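You operate a simulated robot arm through the tools that you are given. There is no shell and no other tool.

You are at the controls of a simulated robot arm. One attempt, no reset.

JOB
Lap chip 29 flat, rinse and blot it, and lay it on the lit flatness glass.

The check looks at the end state, three seconds after you hand in, the way a careful person would. Anything else that was tipped, shoved, dropped, spilled or broken makes it a failure.

ROBOT AND FRAMES
A 7-joint arm with a fingered hand, fixed in place. Base frame: the origin is on the floor under the middle of its stand, x ahead of it, y to its left, z up; the work surface is at about z = 767. Readings come in mm, rad, newtons and seconds.
With the tool pointing down near the work surface it reaches from about 320 to 720 mm from the base axis. Its first joint turns from -2.897 to 2.897 rad. Payload 4 kg.
The TCP is the grasp point between the finger pads, 26 mm short of the fingertips. In the tool frame z runs along the fingers and y along their closing line. The gripper opens to 148 mm; its body begins 73 mm behind the TCP. The gripper is a hand of 3 fingers: y runs from the thumb to the fingers, the wrist lies at [0, 0, -239] in the tool frame, and closing takes about 1.5 s.
Orientation is that of the tool frame in the base frame, as a unit quaternion [x, y, z, w]. With the fingers straight down and closing along the base's y, the tool's x points along the base's -x, its y along +y and its z along -z.

CONTROLS
- The arm moves only by the tool apply_moves. Its argument "moves" is a list of rows, each a list of 2 entries, a list of its own where there are three numbers: the shift along the base's x, y, z in mm, then the turn, a rotation vector about the base's x, y, z in rad. In form: [[[dx, dy, dz], [ax, ay, az]], ...]. A call has 1 to 20 rows; each row is the pose to reach, as a shift and turn from the pose commanded when the call began. "hand" is the finger opening in mm, from 0 to 148, set as the call begins (left out, the last holds). Each row takes 0.2 s and may step no farther than 50 mm and 0.15 rad from the row before; otherwise, or with a gripper value out of range, the whole call is refused. A pose out of reach is approached as far as the arm can. The call stops where the force on the tool passes 40 N (or 10 N more than at its start, if that is more) or the arm is blocked; 0.2 s more then pass. The fingers move at their own pace (about 72 mm/s each) and stop on an object; they squeeze with about 26 N. The grip force told is the motor's: it shows also when the fingers shut on nothing. Time passes only in rows, and 0.2 s behind the last, so rows that repeat a pose let the fingers close. It gives the time, the measured TCP pose, the force on the tool (base axes), the opening and the grip force at its end, in the units of the frame above (readings bear some noise), with the torque about the TCP (base axes, N m) and any sound that the robot's microphone picked up.
- Cameras (640 x 400 px; columns grow to the right, rows downward): "scene" is fixed at [219.7, -649.4, 1331.3]; the picture's right is [0.89, -0.46, 0.00], its down [-0.27, -0.52, -0.81] and it looks along [0.38, 0.72, -0.58] (base axes); focal length 325 px, centre (320, 200). "wrist" rides on the gripper at [68, -39, -90] in the tool frame; the picture's right is [0.50, 0.87, 0.00], its down [-0.66, 0.38, -0.65] and it looks along [-0.57, 0.33, 0.76] (tool axes); focal length 222 px, centre (320, 200). There is no depth. A picture from a camera that has moved, and an enlarged one, comes with that camera's place and axes in the base frame and with its lens.
- get_image(camera): a new picture of that camera. No time passes.
- lift_body(by): slides the trunk up (or, below 0, down) by that many mm; the arm rides with it, the base frame stays. It gives what a move gives, with no picture.
- move_fingers(finger1, finger2, thumb_bend): sets how far each is bent, from 0 (flat) to 1 (curled in); at 0.3 the hand is open as for a grip, at 0.7 the pads meet at the TCP. One left out holds its place. A second passes; each finger stops where it meets its share of the squeeze, and holds until it gets a number again. A gripper value or a shape takes the hand back. It gives what a move gives, with no picture; readings hold the bend of each and the force on the fingers (four entries, about 0 where the hand has none), thumb and palm.
- preshape(shape): the hand has 3 fingers and takes this shape, open, in about a second: jaw (thumb against the fingers, like two jaws); tri (thumb and two fingers); tip (a fingertip pinch); poke (one finger out to press); point (the index stretched); flat (the hand flat); cup (the hand cupped); fist (a fist). The gripper value then closes the fingers along that shape, each until it touches; the sizes above hold for jaw. It gives what a move gives, with no picture.
- close_up(camera, box): a new picture of the part [left, top, right, bottom] of that camera's present view, enlarged. No time passes.
- hand_in(): hands the job in; it is judged then, once.

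Nothing tells you positions but the pictures and the camera data. Unless the task says otherwise, let go and move clear before handing in.

The tools are called after "Call:" as a command line: name --argument value ..., lists and objects as JSON in quotes. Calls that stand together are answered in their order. apply_moves: Moves the arm, as the interface text tells. Its arguments: {"type":"object","properties":{"moves":{"type":"array","items":{"type":"array"}},"hand":{"type":"number"}},"required":["moves"]} The other tools are called the same way: lift_body (by) moves the trunk up or down; preshape (shape) gives the hand a shape; move_fingers (finger1, finger2, thumb_bend) moves the fingers one by one; get_image (camera) takes a picture; close_up (camera, box) takes an enlarged picture of a part of a camera's view; hand_in () hands the job in.

At the start:

```text
time: 0.0
eef_pos: [430.5, -145.2, 1094.7]
ee_rot: [0.0, 1.0, 0.0, 0.0]
force: [0.3, -0.6, -0.2]
ft_torque: [-0.01, -0.03, 0.02]
width: 148.0
gripper_force: 0.0
shape: jaw
bend: [0.3, 0.3, 0.3]
finger forces: [0.1, 0.1, 0.0, 0.0, 0.0, 0.0]
trunk travel left (down, up): [-500.0, 90.0]
```

scene: 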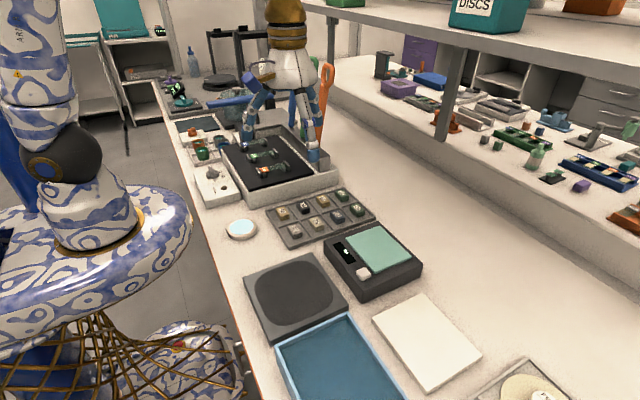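
wrist: 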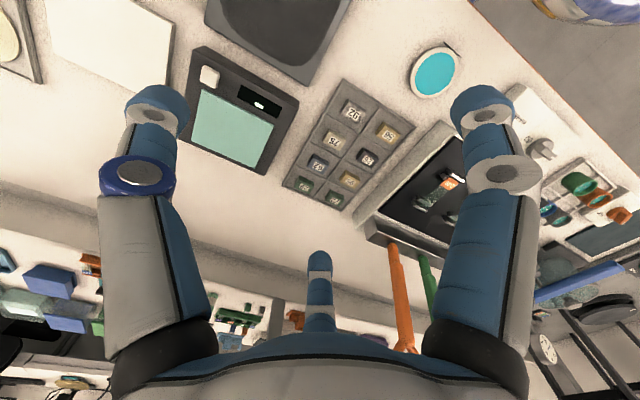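

I see a bench with a tray of eight numbered chips, a green lapping plate, a dark round plate, a blue water tray, a white pad and a lit round glass. I'll look at them enlarged first before moving.

Call:
close_up --camera "scene" --box '[200, 170, 400, 295]'

Call:
close_up --camera "scene" --box '[220, 220, 540, 400]'

Call:
close_up --camera "wrist" --box '[270, 60, 430, 220]'

Call:
close_up --camera "wrist" --box '[170, 20, 330, 190]'

Call:
close_up --camera "scene" --box '[150, 60, 350, 210]'

```text
3.20 times, centred on (300, 232) of scene
camera zoom: at [219.7, -649.4, 1331.3], right [0.89, -0.46, 0.0], down [-0.27, -0.52, -0.81], along [0.38, 0.72, -0.58], focal length 1040 px, centre (384, 96)
```

zoom: 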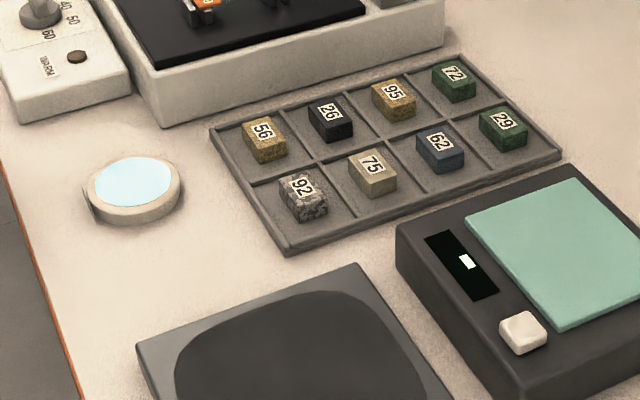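

```text
2.00 times, centred on (380, 310) of scene
camera zoom: at [219.7, -649.4, 1331.3], right [0.89, -0.46, 0.0], down [-0.27, -0.52, -0.81], along [0.38, 0.72, -0.58], focal length 650 px, centre (200, -20)
```

zoom: 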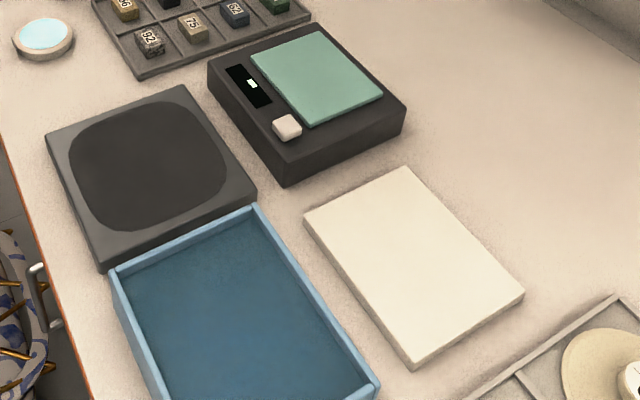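

```text
2.50 times, centred on (350, 140) of wrist
camera zoom: at [362.1, -181.6, 1183.7], right [-0.5, 0.87, 0.0], down [0.66, 0.38, 0.65], along [0.57, 0.33, -0.76], focal length 555 px, centre (245, 350)
```

zoom: 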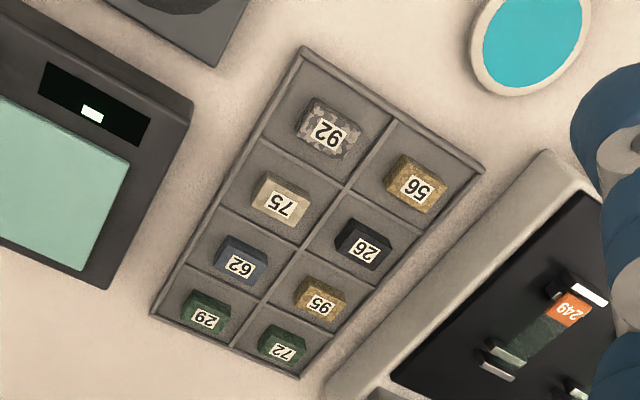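

```text
2.35 times, centred on (250, 105) of wrist
camera zoom: at [362.1, -181.6, 1183.7], right [-0.5, 0.87, 0.0], down [0.66, 0.38, 0.65], along [0.57, 0.33, -0.76], focal length 523 px, centre (485, 424)
```

zoom: 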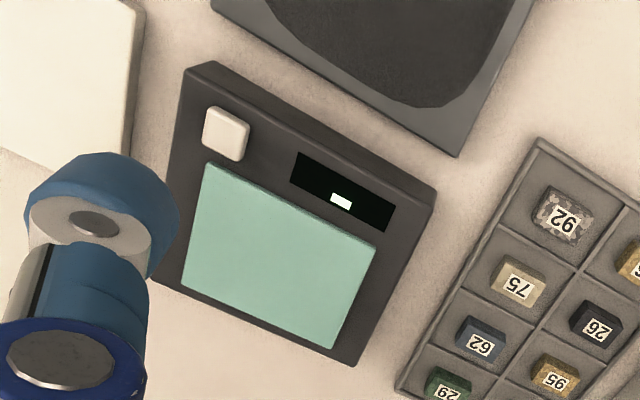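

```text
2.67 times, centred on (250, 135) of scene
camera zoom: at [219.7, -649.4, 1331.3], right [0.89, -0.46, 0.0], down [-0.27, -0.52, -0.81], along [0.38, 0.72, -0.58], focal length 867 px, centre (507, 373)
```

zoom: 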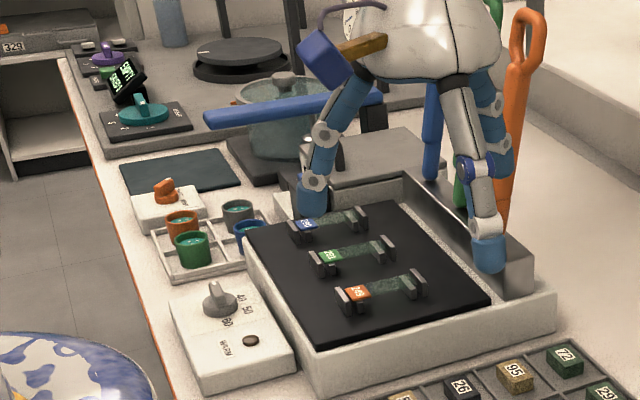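

The chip 29 (green) is at about (642, -63) in the far right cell of the tray; the glass is near (340, 18), a dark plate near (376, -244), a green-topped device near (595, -229), the blue basin near (386, -419) and the white pad near (546, -445). I'll zoom in on the unclear parts before moving.

Call:
close_up --camera "scene" --box '[320, 215, 430, 300]'

Call:
close_up --camera "scene" --box '[330, 185, 380, 225]'

Call:
close_up --camera "scene" --box '[240, 250, 360, 345]'

Call:
close_up --camera "scene" --box '[360, 280, 640, 400]'

Call:
close_up --camera "scene" --box '[210, 205, 270, 250]'

```text
4.71 times, centred on (375, 258) of scene
camera zoom: at [219.7, -649.4, 1331.3], right [0.89, -0.46, 0.0], down [-0.27, -0.52, -0.81], along [0.38, 0.72, -0.58], focal length 1530 px, centre (61, -71)
```

zoom: 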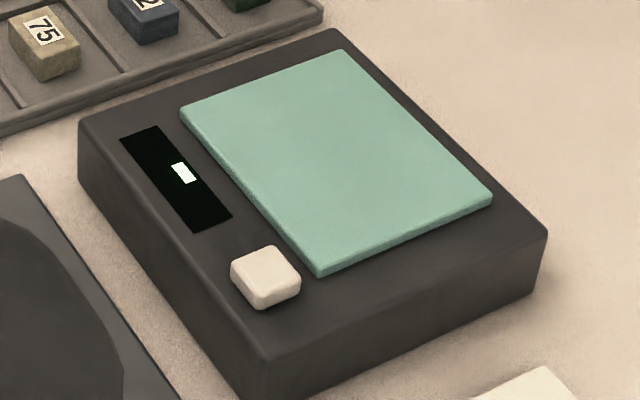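

```text
10.00 times, centred on (355, 205) of scene
camera zoom: at [219.7, -649.4, 1331.3], right [0.89, -0.46, 0.0], down [-0.27, -0.52, -0.81], along [0.38, 0.72, -0.58], focal length 3251 px, centre (-30, 150)
```

zoom: 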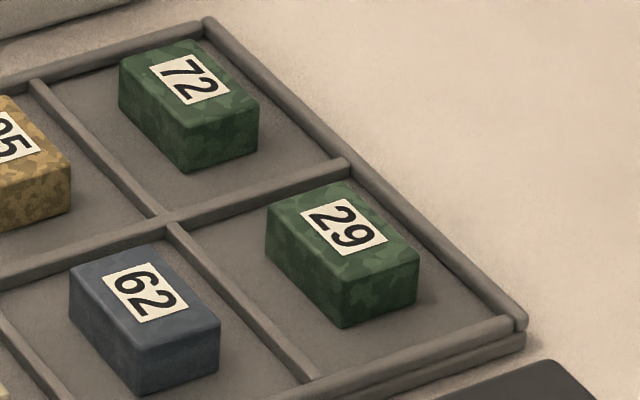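

```text
4.21 times, centred on (300, 298) of scene
camera zoom: at [219.7, -649.4, 1331.3], right [0.89, -0.46, 0.0], down [-0.27, -0.52, -0.81], along [0.38, 0.72, -0.58], focal length 1369 px, centre (404, -210)
```

zoom: 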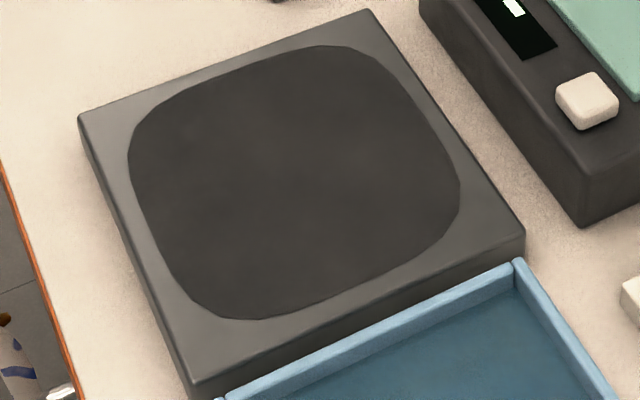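

```text
2.29 times, centred on (500, 340) of scene
camera zoom: at [219.7, -649.4, 1331.3], right [0.89, -0.46, 0.0], down [-0.27, -0.52, -0.81], along [0.38, 0.72, -0.58], focal length 743 px, centre (-91, -120)
```

zoom: 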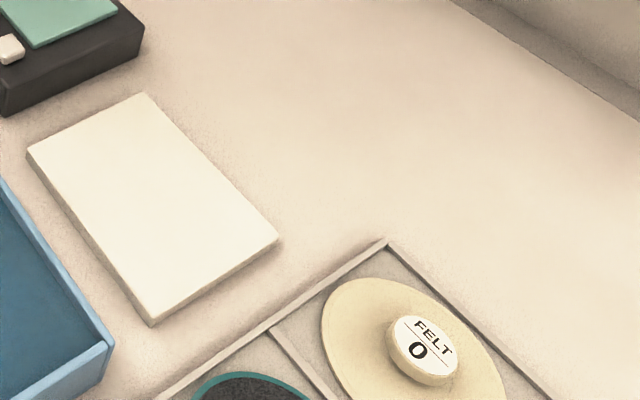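

```text
8.89 times, centred on (240, 228) of scene
camera zoom: at [219.7, -649.4, 1331.3], right [0.89, -0.46, 0.0], down [-0.27, -0.52, -0.81], along [0.38, 0.72, -0.58], focal length 2890 px, centre (1031, -44)
```

zoom: 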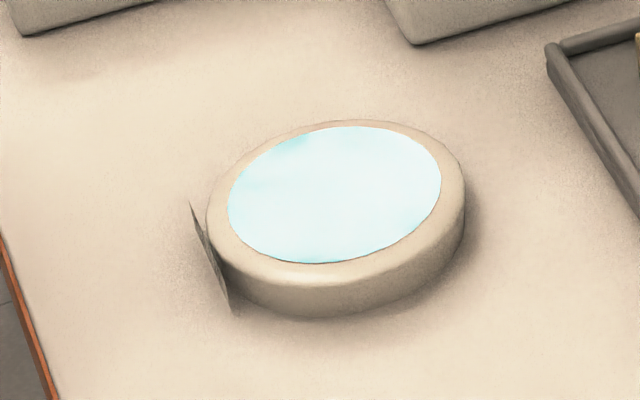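

The dark plate carries a darker worn/grit patch, and the device with the green top has a display bar and a white button. I'll move the wrist camera closer to look at the device and plate.

Call:
apply_moves --moves '[[[15, -21, -25], [0, 0, 0]], [[30, -42, -50], [0, 0, 0]], [[45, -63, -80], [0, 0, 0]], [[60, -84, -110], [0, 0, 0]], [[75, -105, -140], [0, 0, 0]], [[89, -127, -170], [0, 0, 0]]]'

Call:
get_image --camera "wrist"

Call:
get_image --camera "scene"

```text
time: 1.4
eef_pos: [519.7, -273.7, 922.4]
ee_rot: [0.001, 1.0, 0.001, 0.001]
force: [-0.9, 0.6, 0.6]
ft_torque: [0.0, 0.0, -0.02]
width: 148.0
gripper_force: 0.0
shape: jaw
bend: [0.3, 0.3, 0.3]
finger forces: [0.0, 0.0, 0.1, 0.0, 0.0, 0.1]
trunk travel left (down, up): [-500.0, 90.0]
```

```text
taken
camera wrist: at [451.7, -311.7, 1011.1], right [-0.5, 0.87, 0.0], down [0.66, 0.38, 0.65], along [0.57, 0.33, -0.76], focal length 222 px, centre (320, 200)
```

wrist: 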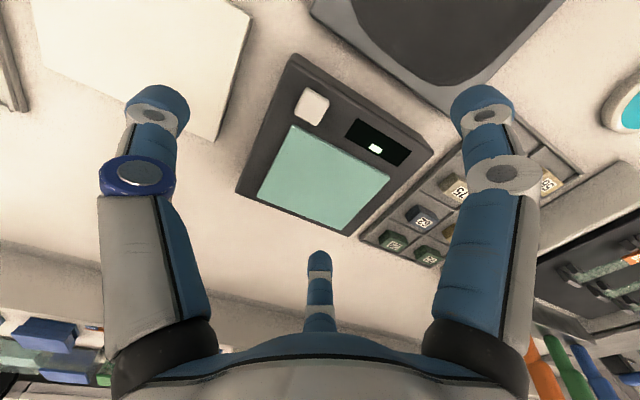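

```text
taken
```

scene: 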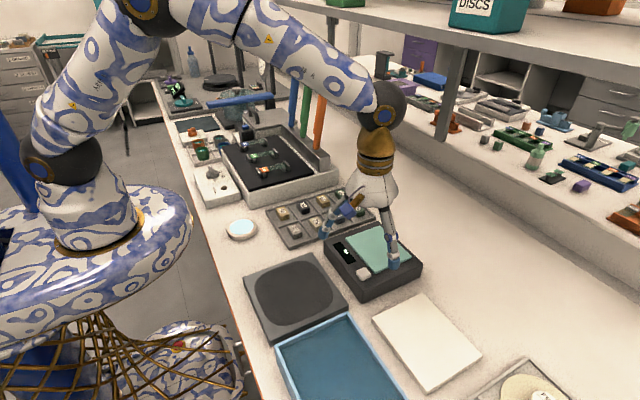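

Call:
close_up --camera "wrist" --box '[230, 50, 450, 245]'

Call:
close_up --camera "wrist" --box '[345, 110, 415, 170]'

Call:
close_up --camera "wrist" --box '[300, 0, 560, 120]'

```text
2.05 times, centred on (340, 148) of wrist
camera zoom: at [451.7, -311.7, 1011.1], right [-0.5, 0.87, 0.0], down [0.66, 0.38, 0.65], along [0.57, 0.33, -0.76], focal length 456 px, centre (279, 308)
```

zoom: 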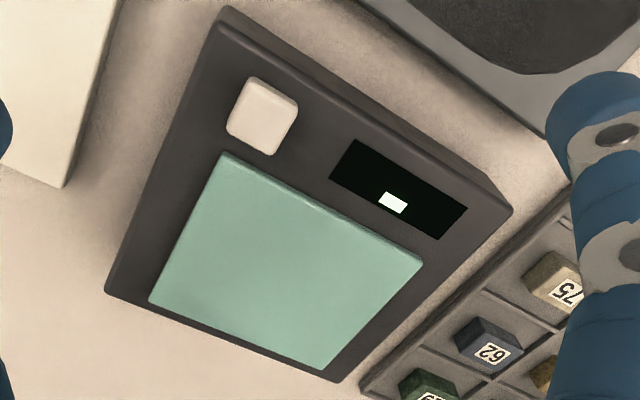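

```text
6.67 times, centred on (380, 140) of wrist
camera zoom: at [451.7, -311.7, 1011.1], right [-0.5, 0.87, 0.0], down [0.66, 0.38, 0.65], along [0.57, 0.33, -0.76], focal length 1481 px, centre (-80, 600)
```

zoom: 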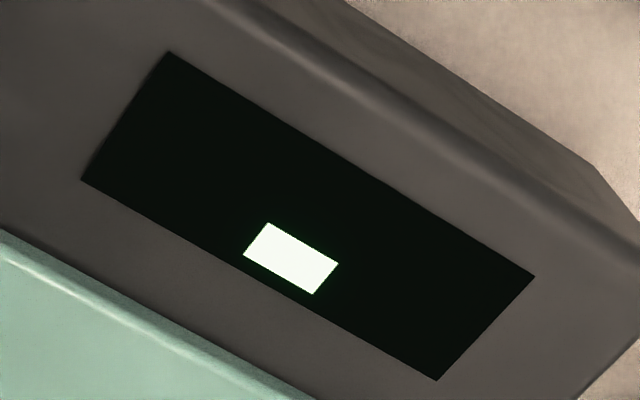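

```text
2.46 times, centred on (430, 60) of wrist
camera zoom: at [451.7, -311.7, 1011.1], right [-0.5, 0.87, 0.0], down [0.66, 0.38, 0.65], along [0.57, 0.33, -0.76], focal length 547 px, centre (49, 545)
```

zoom: 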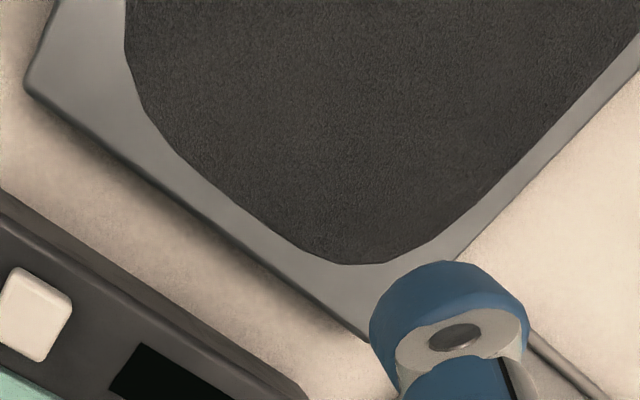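

The dark plate's patch is gritty, so it is the lapping plate; the green-topped device looks like a powered gauge/scale. Next I'll look at the hand's finger geometry from the scene camera, in its shapes, while high and clear.

Call:
close_up --camera "scene" --box '[310, 150, 420, 290]'

Call:
preshape --shape "tip"

Call:
close_up --camera "scene" --box '[310, 150, 420, 290]'

Call:
get_image --camera "wrist"

```text
2.86 times, centred on (365, 220) of scene
camera zoom: at [219.7, -649.4, 1331.3], right [0.89, -0.46, 0.0], down [-0.27, -0.52, -0.81], along [0.38, 0.72, -0.58], focal length 929 px, centre (191, 143)
```

zoom: 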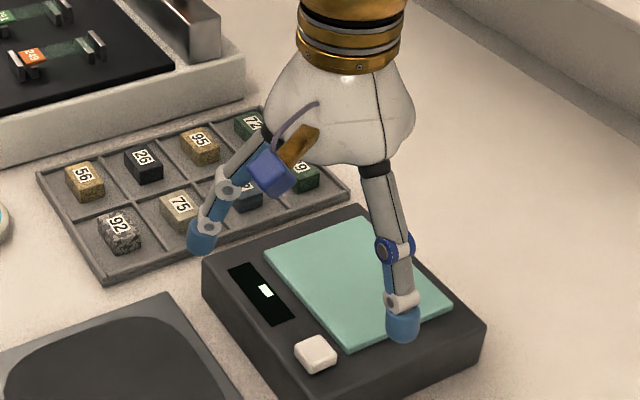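

```text
time: 2.3
eef_pos: [518.0, -274.7, 922.2]
ee_rot: [0.0, 1.0, 0.0, -0.001]
force: [0.5, -0.6, -0.1]
ft_torque: [0.0, -0.03, 0.04]
width: 147.8
gripper_force: 0.1
shape: tip
bend: [0.3, 0.3, 0.3]
finger forces: [0.1, 0.0, 0.1, 0.0, 0.0, 0.1]
trunk travel left (down, up): [-500.0, 90.0]
```

```text
2.86 times, centred on (365, 220) of scene
camera zoom: at [219.7, -649.4, 1331.3], right [0.89, -0.46, 0.0], down [-0.27, -0.52, -0.81], along [0.38, 0.72, -0.58], focal length 929 px, centre (191, 143)
```

zoom: 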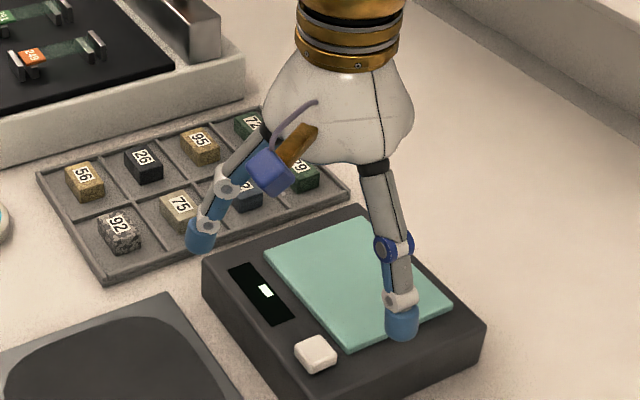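

```text
taken
camera wrist: at [451.3, -311.0, 1011.8], right [-0.5, 0.87, 0.0], down [0.66, 0.38, 0.65], along [0.57, 0.33, -0.76], focal length 222 px, centre (320, 200)
```

wrist: 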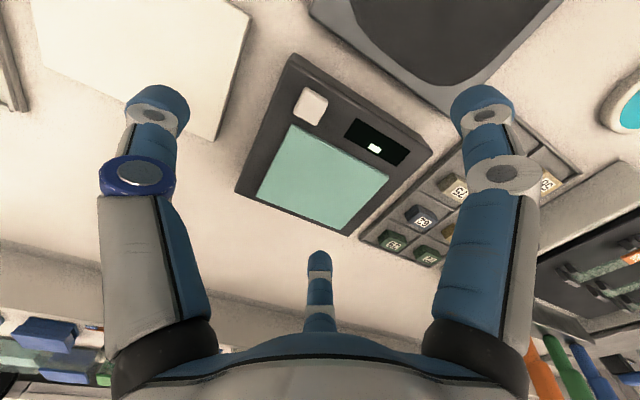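

The tip shape looks the same as jaw when open. I'll partially close in the air to see how the fingers meet in each shape.

Call:
apply_moves --moves '[[[0, 0, 0], [0, 0, 0]], [[0, 0, 0], [0, 0, 0]], [[0, 0, 0], [0, 0, 0]], [[0, 0, 0], [0, 0, 0]], [[0, 0, 0], [0, 0, 0]], [[0, 0, 0], [0, 0, 0]], [[0, 0, 0], [0, 0, 0]], [[0, 0, 0], [0, 0, 0]]]' --hand 35

Call:
get_image --camera "wrist"

Call:
close_up --camera "scene" --box '[310, 150, 420, 290]'

Call:
preshape --shape "jaw"

Call:
apply_moves --moves '[[[0, 0, 0], [0, 0, 0]], [[0, 0, 0], [0, 0, 0]], [[0, 0, 0], [0, 0, 0]], [[0, 0, 0], [0, 0, 0]], [[0, 0, 0], [0, 0, 0]], [[0, 0, 0], [0, 0, 0]], [[0, 0, 0], [0, 0, 0]], [[0, 0, 0], [0, 0, 0]]]' --hand 35

Call:
get_image --camera "wrist"

Call:
close_up --camera "scene" --box '[310, 150, 420, 290]'

```text
time: 4.1
eef_pos: [520.1, -273.7, 921.3]
ee_rot: [0.0, 1.0, 0.0, 0.0]
force: [-0.2, -0.2, -0.1]
ft_torque: [0.01, 0.01, -0.01]
width: 35.3
gripper_force: 0.0
shape: tip
bend: [0.76, 0.76, 0.7]
finger forces: [0.1, 0.1, 0.0, 0.0, 0.1, 0.1]
trunk travel left (down, up): [-500.0, 90.0]
```

```text
taken
camera wrist: at [451.4, -311.1, 1011.7], right [-0.5, 0.87, 0.0], down [0.66, 0.38, 0.65], along [0.57, 0.33, -0.76], focal length 222 px, centre (320, 200)
```

wrist: 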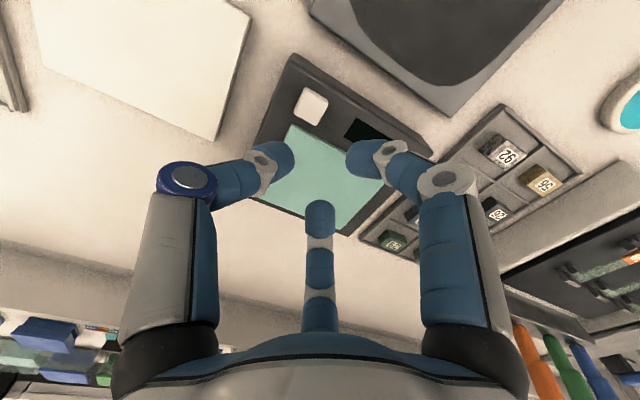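

```text
2.86 times, centred on (365, 220) of scene
camera zoom: at [219.7, -649.4, 1331.3], right [0.89, -0.46, 0.0], down [-0.27, -0.52, -0.81], along [0.38, 0.72, -0.58], focal length 929 px, centre (191, 143)
```

zoom: 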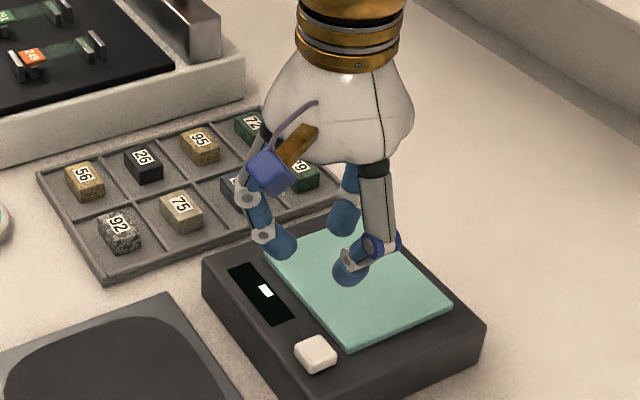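

```text
time: 5.0
eef_pos: [518.9, -273.4, 923.7]
ee_rot: [-0.001, 1.0, 0.0, -0.001]
force: [0.3, -0.7, -0.4]
ft_torque: [0.0, -0.01, 0.01]
width: 147.9
gripper_force: 0.2
shape: jaw
bend: [0.3, 0.3, 0.3]
finger forces: [0.0, 0.1, 0.0, 0.0, 0.0, 0.1]
trunk travel left (down, up): [-500.0, 90.0]
```

```text
time: 6.8
eef_pos: [518.8, -275.0, 921.8]
ee_rot: [0.0, 1.0, 0.0, 0.0]
force: [-0.3, -0.3, -0.2]
ft_torque: [0.01, -0.05, 0.0]
width: 35.3
gripper_force: 0.1
shape: jaw
bend: [0.76, 0.76, 0.7]
finger forces: [0.0, 0.0, 0.0, 0.0, 0.0, 0.1]
trunk travel left (down, up): [-500.0, 90.0]
```

```text
taken
camera wrist: at [451.4, -311.1, 1011.7], right [-0.5, 0.87, 0.0], down [0.66, 0.38, 0.65], along [0.57, 0.33, -0.76], focal length 222 px, centre (320, 200)
```

wrist: 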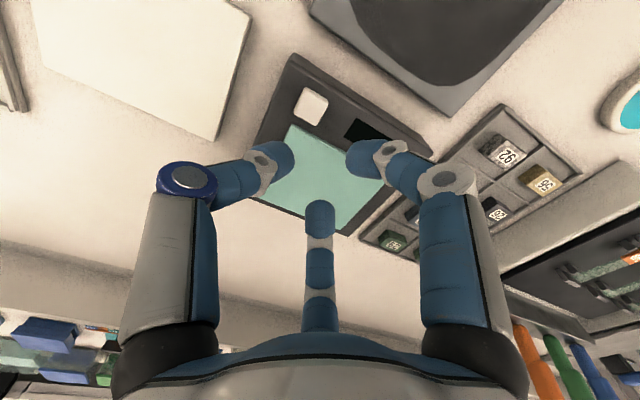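

```text
2.86 times, centred on (365, 220) of scene
camera zoom: at [219.7, -649.4, 1331.3], right [0.89, -0.46, 0.0], down [-0.27, -0.52, -0.81], along [0.38, 0.72, -0.58], focal length 929 px, centre (191, 143)
```

zoom: 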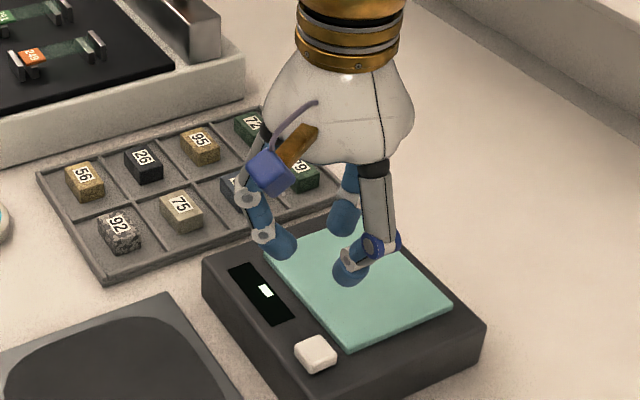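

Fingers close centrically at 120° with ~20 mm thick tips, thumb on the base −y side. I'll open up and move over the tray to measure chip 29 and the tray walls closely.

Call:
apply_moves --moves '[[[10, 30, 0], [0, 0, 0]], [[20, 60, 0], [0, 0, 0]], [[30, 95, -10], [0, 0, 0]], [[40, 130, -25], [0, 0, 0]], [[55, 165, -40], [0, 0, 0]], [[60, 175, -52], [0, 0, 0]], [[60, 175, -52], [0, 0, 0]]]' --hand 148

Call:
get_image --camera "wrist"

Call:
close_up --camera "wrist" --box '[260, 150, 380, 250]'

Call:
get_image --camera "scene"

```text
time: 8.4
eef_pos: [578.6, -95.9, 871.4]
ee_rot: [0.0, 1.0, 0.0, 0.0]
force: [0.8, 0.4, 0.8]
ft_torque: [-0.02, 0.01, -0.01]
width: 148.0
gripper_force: 0.1
shape: jaw
bend: [0.3, 0.3, 0.3]
finger forces: [0.0, 0.1, 0.0, 0.1, 0.0, 0.0]
trunk travel left (down, up): [-500.0, 90.0]
```

```text
taken
camera wrist: at [511.7, -132.9, 962.1], right [-0.5, 0.87, 0.0], down [0.66, 0.38, 0.65], along [0.57, 0.33, -0.76], focal length 222 px, centre (320, 200)
```

wrist: 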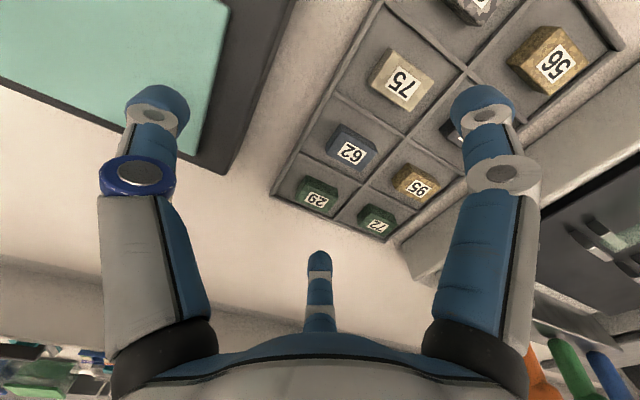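

```text
4.00 times, centred on (320, 200) of wrist
camera zoom: at [511.7, -132.9, 962.1], right [-0.5, 0.87, 0.0], down [0.66, 0.38, 0.65], along [0.57, 0.33, -0.76], focal length 888 px, centre (320, 200)
```

zoom: 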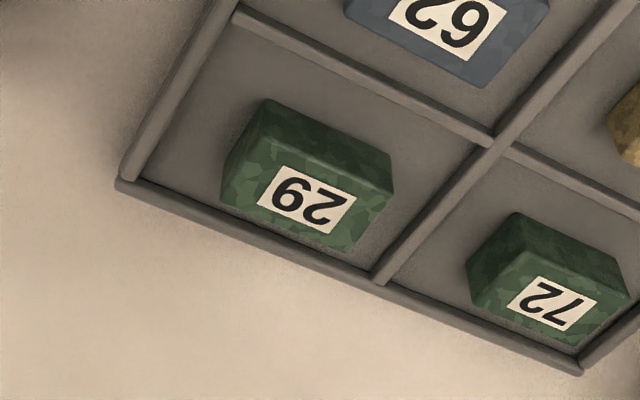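

```text
taken
```

scene: 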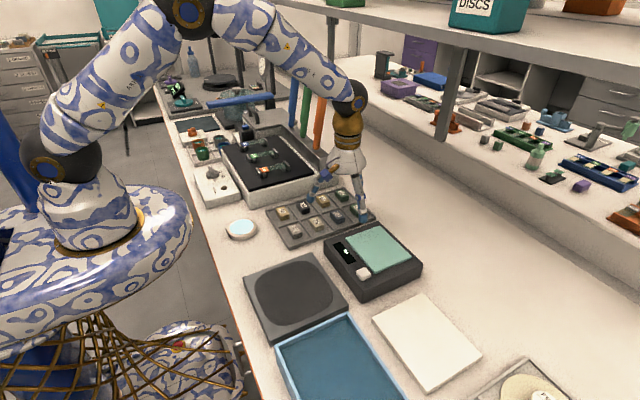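

Good view of chip 29. I'll enlarge further to get its corners and the wall heights.

Call:
close_up --camera "wrist" --box '[290, 168, 345, 222]'

Call:
close_up --camera "scene" --box '[330, 185, 380, 225]'

```text
7.41 times, centred on (318, 195) of wrist
camera zoom: at [511.7, -132.9, 962.1], right [-0.5, 0.87, 0.0], down [0.66, 0.38, 0.65], along [0.57, 0.33, -0.76], focal length 1645 px, centre (338, 237)
```

zoom: 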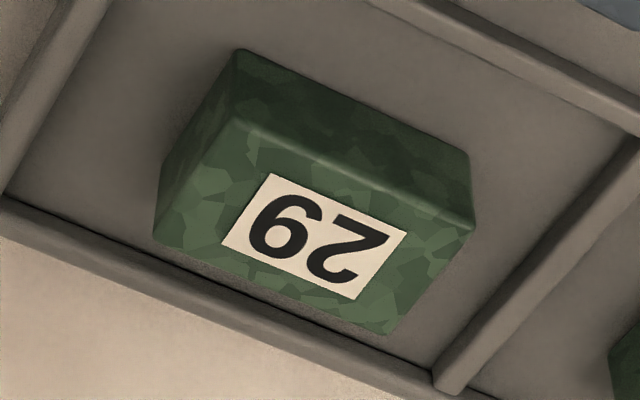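

```text
10.00 times, centred on (355, 205) of scene
camera zoom: at [219.7, -649.4, 1331.3], right [0.89, -0.46, 0.0], down [-0.27, -0.52, -0.81], along [0.38, 0.72, -0.58], focal length 3251 px, centre (-30, 150)
```

zoom: 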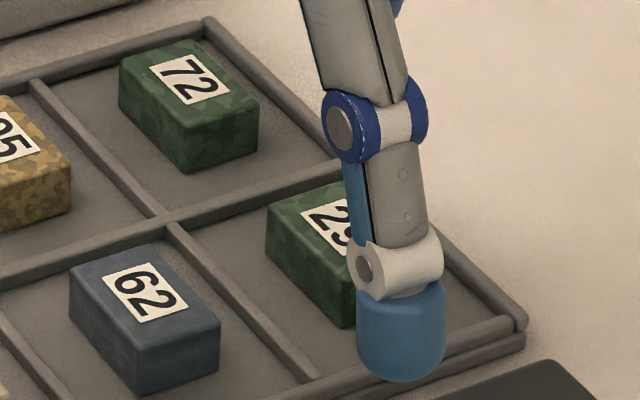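

Chip 29 spans about x 632–656, y −79 to −41, and is about 16 mm tall. I need the tray wall heights since the fingertips are 20 mm thick, so I'll zoom in on the dividers.

Call:
close_up --camera "wrist" --box '[328, 165, 356, 185]'

Call:
close_up --camera "wrist" --box '[265, 185, 305, 210]'

Call:
close_up --camera "scene" --box '[338, 210, 386, 240]'

Call:
close_up --camera "scene" --box '[265, 205, 345, 255]'

```text
16.00 times, centred on (342, 175) of wrist
camera zoom: at [511.7, -132.9, 962.1], right [-0.5, 0.87, 0.0], down [0.66, 0.38, 0.65], along [0.57, 0.33, -0.76], focal length 3554 px, centre (-32, 600)
```

zoom: 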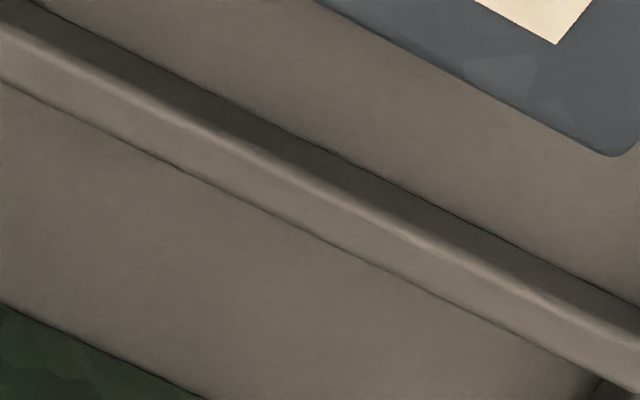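

```text
16.00 times, centred on (285, 198) of wrist
camera zoom: at [511.7, -132.9, 962.1], right [-0.5, 0.87, 0.0], down [0.66, 0.38, 0.65], along [0.57, 0.33, -0.76], focal length 3554 px, centre (880, 240)
```

zoom: 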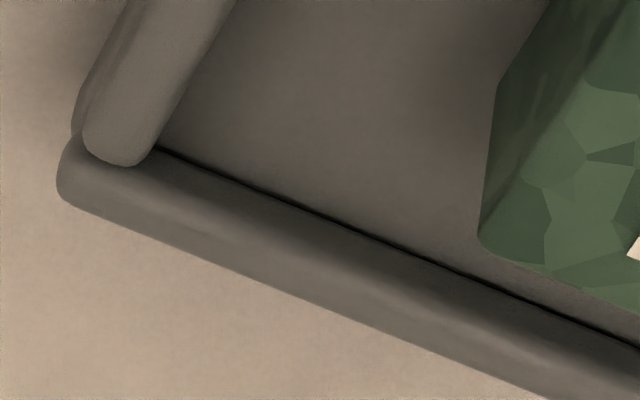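

```text
13.33 times, centred on (362, 225) of scene
camera zoom: at [219.7, -649.4, 1331.3], right [0.89, -0.46, 0.0], down [-0.27, -0.52, -0.81], along [0.38, 0.72, -0.58], focal length 4335 px, centre (-240, -133)
```

zoom: 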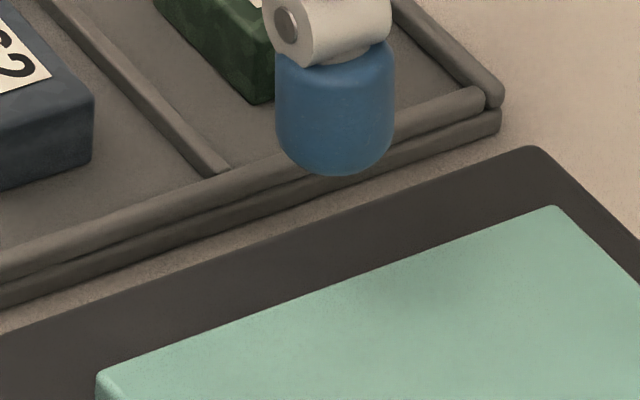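

```text
8.00 times, centred on (305, 230) of scene
camera zoom: at [219.7, -649.4, 1331.3], right [0.89, -0.46, 0.0], down [-0.27, -0.52, -0.81], along [0.38, 0.72, -0.58], focal length 2601 px, centre (440, -40)
```

zoom: 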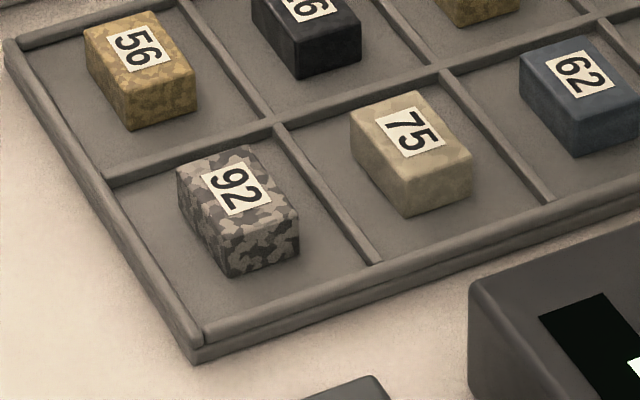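

Dividers are only ~4 mm high but the −x gap by chip 29 is narrower than a finger, so I must know fingertip height well. I'll go to an empty spot of bench near (372, −95), narrow the fingers, and calibrate tip height against the surface.

Call:
apply_moves --moves '[[[-42, 0, 0], [0, 0, 0]], [[-84, 0, 0], [0, 0, 0]], [[-126, 0, 0], [0, 0, 0]], [[-168, 0, 0], [0, 0, 0]], [[-208, 1, 0], [0, 0, 0]], [[-208, 1, -20], [0, 0, 0]], [[-208, 1, -40], [0, 0, 0]], [[-208, 1, -50], [0, 0, 0]], [[-208, 1, -50], [0, 0, 0]]]' --hand 34

Call:
get_image --camera "wrist"

Call:
get_image --camera "scene"

Call:
close_up --camera "scene" --box '[210, 170, 310, 260]'

```text
time: 10.4
eef_pos: [369.7, -96.3, 822.9]
ee_rot: [0.0, 1.0, 0.0, 0.0]
force: [0.5, -0.3, -0.4]
ft_torque: [-0.05, 0.02, 0.03]
width: 34.6
gripper_force: 0.1
shape: jaw
bend: [0.76, 0.76, 0.7]
finger forces: [0.0, 0.0, 0.1, 0.1, 0.0, 0.0]
trunk travel left (down, up): [-500.0, 90.0]
```

```text
taken
camera wrist: at [302.6, -133.4, 912.6], right [-0.5, 0.87, 0.0], down [0.66, 0.38, 0.65], along [0.57, 0.33, -0.76], focal length 222 px, centre (320, 200)
```

wrist: 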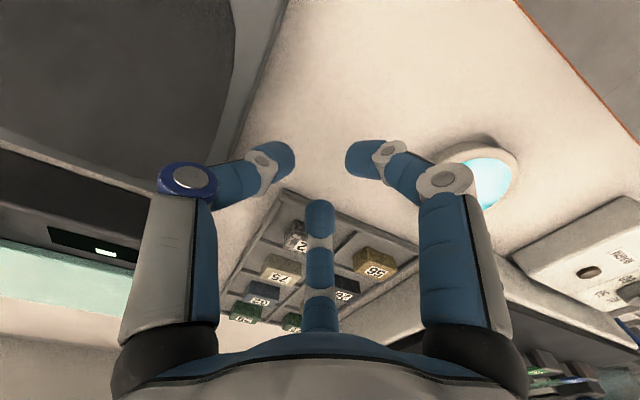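

```text
taken
```

scene: 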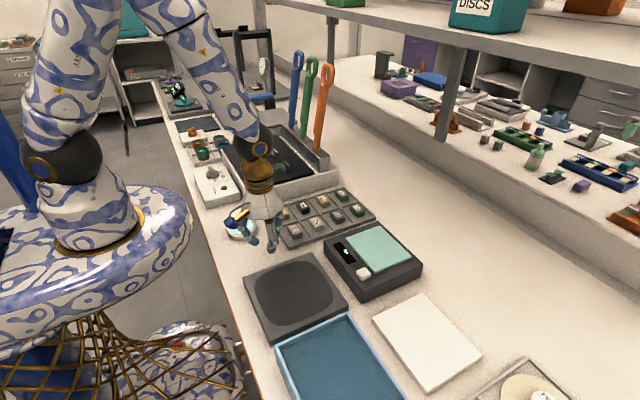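

```text
4.44 times, centred on (260, 215) of scene
camera zoom: at [219.7, -649.4, 1331.3], right [0.89, -0.46, 0.0], down [-0.27, -0.52, -0.81], along [0.38, 0.72, -0.58], focal length 1445 px, centre (587, 133)
```

zoom: 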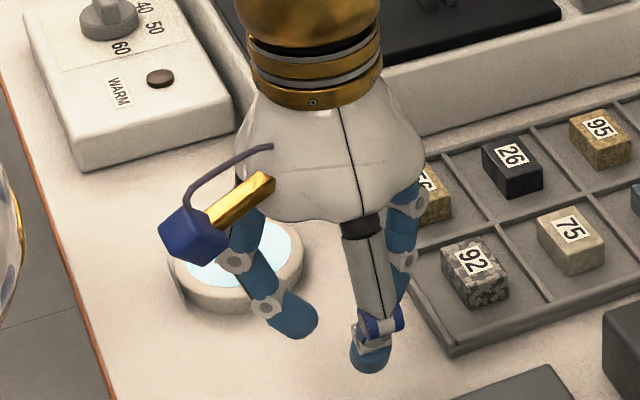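

Clear bench around here. I'll descend most of the way, then creep.

Call:
apply_moves --moves '[[[0, 0, -10], [0, 0, 0]], [[0, 0, -20], [0, 0, 0]], [[0, 0, -28], [0, 0, 0]], [[0, 0, -28], [0, 0, 0]]]'

Call:
close_up --camera "scene" --box '[220, 190, 300, 260]'

Call:
close_up --camera "wrist" --box '[220, 110, 420, 240]'

```text
time: 11.4
eef_pos: [370.2, -96.1, 794.5]
ee_rot: [0.0, 1.0, 0.0, 0.001]
force: [-0.5, 0.2, -0.2]
ft_torque: [0.02, 0.02, 0.0]
width: 34.5
gripper_force: 0.1
shape: jaw
bend: [0.76, 0.76, 0.7]
finger forces: [0.0, 0.1, 0.0, 0.0, 0.0, 0.0]
trunk travel left (down, up): [-500.0, 90.0]
```

```text
5.71 times, centred on (260, 225) of scene
camera zoom: at [219.7, -649.4, 1331.3], right [0.89, -0.46, 0.0], down [-0.27, -0.52, -0.81], along [0.38, 0.72, -0.58], focal length 1858 px, centre (663, 57)
```

zoom: 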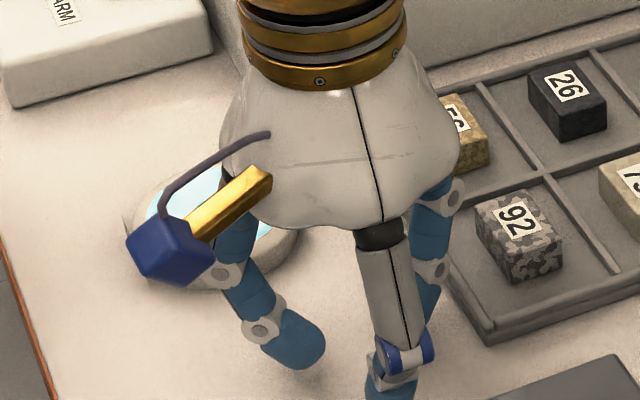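

```text
3.08 times, centred on (320, 175) of wrist
camera zoom: at [303.0, -132.8, 884.5], right [-0.5, 0.87, 0.0], down [0.66, 0.38, 0.65], along [0.57, 0.33, -0.76], focal length 684 px, centre (320, 277)
```

zoom: 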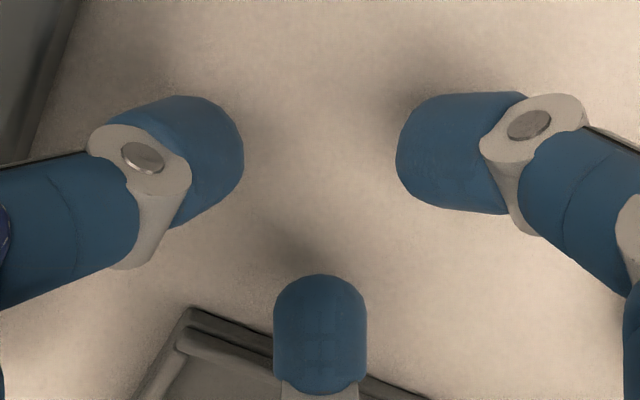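

Call:
apply_moves --moves '[[[0, 0, -2], [0, 0, 0]], [[0, 0, -4], [0, 0, 0]], [[0, 0, -5], [0, 0, 0]], [[0, 0, -5], [0, 0, 0]]]'

Call:
apply_moves --moves '[[[0, 0, -0.5], [0, 0, 0]], [[0, 0, -1], [0, 0, 0]], [[0, 0, -1], [0, 0, 0]]]'

Call:
close_up --camera "scene" --box '[230, 210, 300, 270]'

```text
time: 12.4
eef_pos: [370.6, -95.3, 789.6]
ee_rot: [-0.001, 1.0, -0.001, 0.0]
force: [-0.1, -0.2, -0.7]
ft_torque: [-0.01, 0.01, 0.02]
width: 34.5
gripper_force: 0.0
shape: jaw
bend: [0.76, 0.76, 0.7]
finger forces: [0.0, 0.1, 0.0, 0.1, 0.1, 0.0]
trunk travel left (down, up): [-500.0, 90.0]
```

```text
time: 13.2
eef_pos: [370.5, -95.9, 787.9]
ee_rot: [0.001, 1.0, 0.0, 0.0]
force: [-0.2, -0.7, 0.0]
ft_torque: [-0.01, 0.01, 0.0]
width: 34.3
gripper_force: 0.1
shape: jaw
bend: [0.76, 0.76, 0.7]
finger forces: [0.0, 0.1, 0.0, 0.1, 0.0, 0.1]
trunk travel left (down, up): [-500.0, 90.0]
```

```text
6.67 times, centred on (265, 240) of scene
camera zoom: at [219.7, -649.4, 1331.3], right [0.89, -0.46, 0.0], down [-0.27, -0.52, -0.81], along [0.38, 0.72, -0.58], focal length 2167 px, centre (687, -67)
```

zoom: 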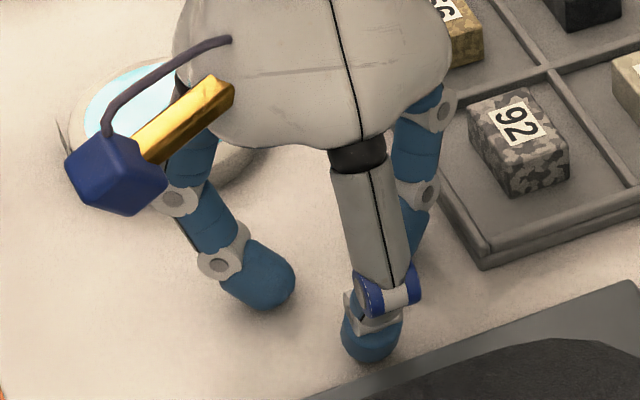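

Call:
apply_moves --moves '[[[0, 0, -0.5], [0, 0, 0]], [[0, 0, -1], [0, 0, 0]], [[0, 0, -1], [0, 0, 0]]]'

Call:
apply_moves --moves '[[[0, 0, -0.5], [0, 0, 0]], [[0, 0, -1], [0, 0, 0]], [[0, 0, -1], [0, 0, 0]]]'

```text
time: 14.0
eef_pos: [371.6, -95.1, 787.6]
ee_rot: [0.0, 1.0, 0.0, 0.0]
force: [-0.5, 0.7, 2.4]
ft_torque: [0.01, 0.03, -0.03]
width: 34.4
gripper_force: 0.1
shape: jaw
bend: [0.76, 0.76, 0.7]
finger forces: [1.6, 1.2, 0.0, 0.1, 0.0, 0.1]
trunk travel left (down, up): [-500.0, 90.0]
```

```text
time: 14.8
eef_pos: [371.1, -95.9, 786.2]
ee_rot: [0.001, 1.0, 0.0, 0.0]
force: [1.0, 0.2, 19.6]
ft_torque: [-0.06, -0.05, 0.0]
width: 35.7
gripper_force: 0.1
shape: jaw
bend: [0.76, 0.76, 0.7]
finger forces: [6.3, 5.8, 0.1, 0.0, 7.0, 0.0]
trunk travel left (down, up): [-500.0, 90.0]
```

Tip bottoms touch the bench at commanded z ≈ 787.8 (offset ≈ 20.8 mm), with gentle compliance. Now I'll lift and go over chip 29 with a narrow opening and check alignment.

Call:
apply_moves --moves '[[[0, 0, 30], [0, 0, 0]], [[0, 0, 63], [0, 0, 0]], [[45, 5, 63], [0, 0, 0]], [[92, 10, 63], [0, 0, 0]], [[139, 15, 63], [0, 0, 0]], [[186, 21, 63], [0, 0, 0]], [[233, 26, 63], [0, 0, 0]], [[272.5, 31, 63], [0, 0, 0]], [[272.5, 31, 40], [0, 0, 0]], [[272.5, 31, 33], [0, 0, 0]], [[272.5, 31, 33], [0, 0, 0]]]' --hand 42

Call:
get_image --camera "wrist"

Call:
close_up --camera "wrist" --box '[250, 110, 390, 230]'

Call:
close_up --camera "scene" --box '[320, 160, 400, 230]'

```text
time: 17.2
eef_pos: [639.7, -63.9, 818.8]
ee_rot: [0.001, 1.0, 0.0, 0.0]
force: [0.2, 0.5, -0.6]
ft_torque: [0.02, 0.0, -0.02]
width: 41.6
gripper_force: 0.1
shape: jaw
bend: [0.76, 0.76, 0.7]
finger forces: [0.1, 0.1, 0.0, 0.0, 0.0, 0.1]
trunk travel left (down, up): [-500.0, 90.0]
```

```text
taken
camera wrist: at [573.0, -101.4, 908.1], right [-0.5, 0.87, 0.0], down [0.66, 0.38, 0.65], along [0.57, 0.33, -0.76], focal length 222 px, centre (320, 200)
```

wrist: 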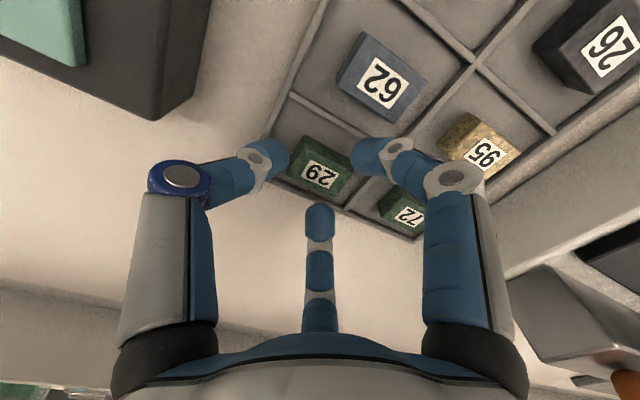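

```text
3.33 times, centred on (320, 170) of wrist
camera zoom: at [573.0, -101.4, 908.1], right [-0.5, 0.87, 0.0], down [0.66, 0.38, 0.65], along [0.57, 0.33, -0.76], focal length 740 px, centre (320, 300)
```

zoom: 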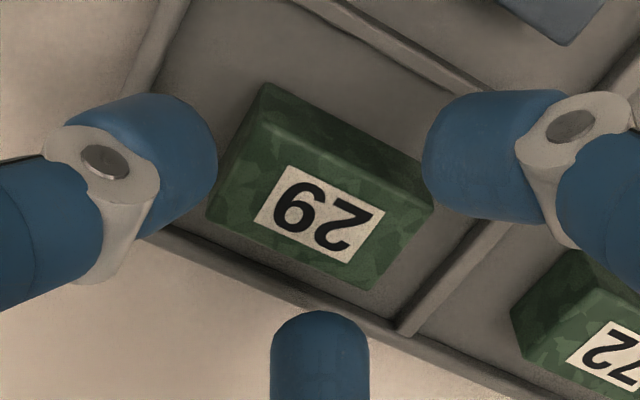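

```text
5.71 times, centred on (360, 195) of scene
camera zoom: at [219.7, -649.4, 1331.3], right [0.89, -0.46, 0.0], down [-0.27, -0.52, -0.81], along [0.38, 0.72, -0.58], focal length 1858 px, centre (91, 229)
```

zoom: 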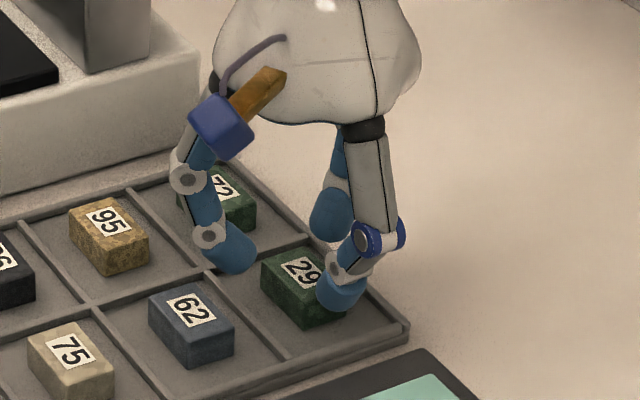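

The chip is at about (644.3, −60.3) and the hand axis at about (640.5, −63). I'll correct, then descend to where the tips just clear the tray walls.

Call:
apply_moves --moves '[[[4, -2, -5], [0, 0, 0]], [[4, -2, -12], [0, 0, 0]], [[4, -2, -18], [0, 0, 0]], [[4, -2, -20], [0, 0, 0]], [[4, -2, -20], [0, 0, 0]]]'

Call:
close_up --camera "wrist" --box '[250, 110, 390, 230]'

Call:
close_up --camera "scene" --box '[320, 160, 400, 230]'

```text
time: 18.4
eef_pos: [647.5, -66.7, 798.4]
ee_rot: [0.0, 1.0, 0.0, 0.001]
force: [0.8, 0.0, 1.4]
ft_torque: [0.0, -0.03, 0.0]
width: 42.0
gripper_force: 0.0
shape: jaw
bend: [0.76, 0.77, 0.7]
finger forces: [0.1, 0.7, 0.1, 0.0, 0.0, 0.1]
trunk travel left (down, up): [-500.0, 90.0]
```

```text
3.33 times, centred on (320, 170) of wrist
camera zoom: at [579.4, -103.4, 888.5], right [-0.5, 0.87, 0.0], down [0.66, 0.38, 0.65], along [0.57, 0.33, -0.76], focal length 740 px, centre (320, 300)
```

zoom: 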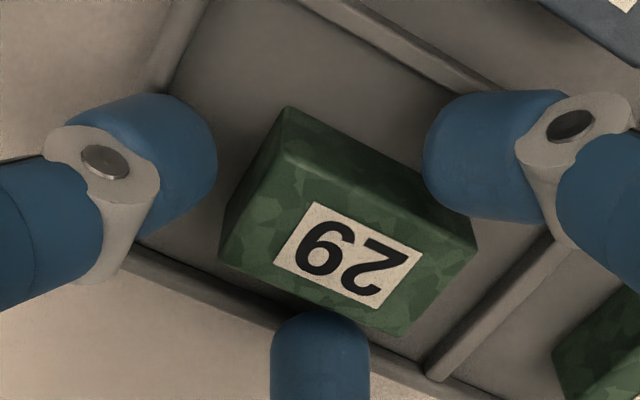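

```text
5.71 times, centred on (360, 195) of scene
camera zoom: at [219.7, -649.4, 1331.3], right [0.89, -0.46, 0.0], down [-0.27, -0.52, -0.81], along [0.38, 0.72, -0.58], focal length 1858 px, centre (91, 229)
```

zoom: 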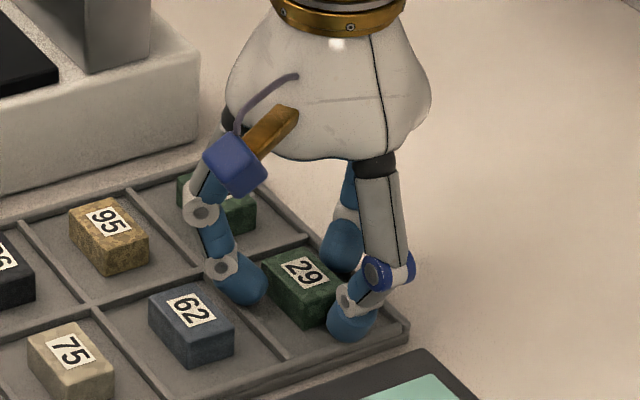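

A finger lightly touched a tray wall (0.7 N), so the wall tops are at about z 778 and the chip top about 789.7. I'll rise slightly, narrow the fingers so they straddle and nudge the chip to mid-cell, then look.

Call:
apply_moves --moves '[[[0, 0, 1], [0, 0, 0]], [[-1.5, 0, 1], [0, 0, 0]], [[-1.5, 0, 1], [0, 0, 0]], [[-1.5, 0, 1], [0, 0, 0]]]' --hand 35

Call:
close_up --camera "wrist" --box '[250, 110, 390, 230]'

Call:
close_up --camera "scene" --box '[340, 180, 390, 220]'

```text
time: 19.4
eef_pos: [645.0, -66.5, 800.1]
ee_rot: [0.0, 1.0, 0.0, 0.001]
force: [0.0, -1.0, -0.4]
ft_torque: [0.02, 0.01, -0.01]
width: 35.2
gripper_force: 0.1
shape: jaw
bend: [0.76, 0.76, 0.7]
finger forces: [0.1, 0.0, 0.1, 0.0, 0.0, 0.0]
trunk travel left (down, up): [-500.0, 90.0]
```

```text
3.33 times, centred on (320, 170) of wrist
camera zoom: at [578.2, -103.6, 889.8], right [-0.5, 0.87, 0.0], down [0.66, 0.38, 0.65], along [0.57, 0.33, -0.76], focal length 740 px, centre (320, 300)
```

zoom: 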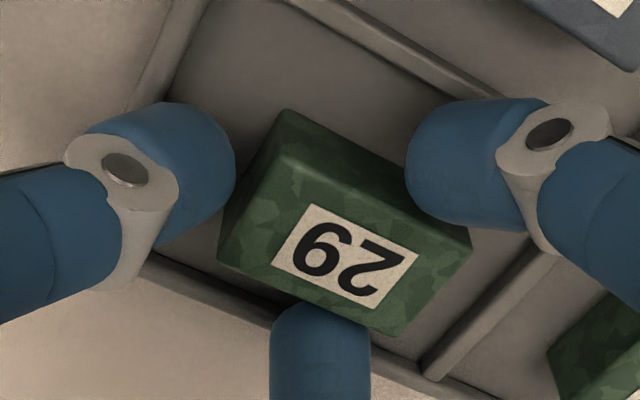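

```text
10.00 times, centred on (365, 200) of scene
camera zoom: at [219.7, -649.4, 1331.3], right [0.89, -0.46, 0.0], down [-0.27, -0.52, -0.81], along [0.38, 0.72, -0.58], focal length 3251 px, centre (-130, 200)
```

zoom: 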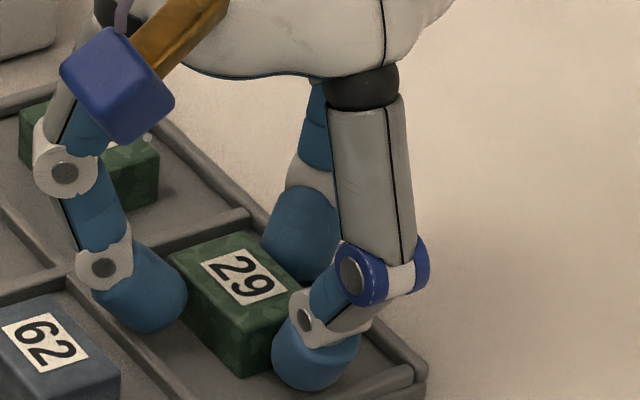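

Call:
apply_moves --moves '[[[0, 0, -0.8], [0, 0, 0]], [[0, 0, -1.6], [0, 0, 0]], [[0, 0, -1.6], [0, 0, 0]]]'

Call:
apply_moves --moves '[[[0, 0, -0.6], [0, 0, 0]], [[0, 0, -1.2], [0, 0, 0]], [[0, 0, -1.2], [0, 0, 0]]]'

```text
time: 20.2
eef_pos: [644.9, -67.4, 797.7]
ee_rot: [0.0, 1.0, 0.0, 0.0]
force: [-0.2, -0.6, 0.4]
ft_torque: [0.02, 0.01, -0.02]
width: 35.2
gripper_force: 0.0
shape: jaw
bend: [0.76, 0.76, 0.7]
finger forces: [0.1, 0.0, 0.0, 0.1, 0.0, 0.1]
trunk travel left (down, up): [-500.0, 90.0]
```

```text
time: 21.0
eef_pos: [646.8, -66.5, 797.5]
ee_rot: [-0.001, 1.0, 0.0, 0.0]
force: [-0.1, -0.2, 0.0]
ft_torque: [0.0, 0.02, -0.03]
width: 35.5
gripper_force: 0.1
shape: jaw
bend: [0.76, 0.76, 0.7]
finger forces: [0.0, 0.0, 0.0, 0.0, 0.0, 0.0]
trunk travel left (down, up): [-500.0, 90.0]
```

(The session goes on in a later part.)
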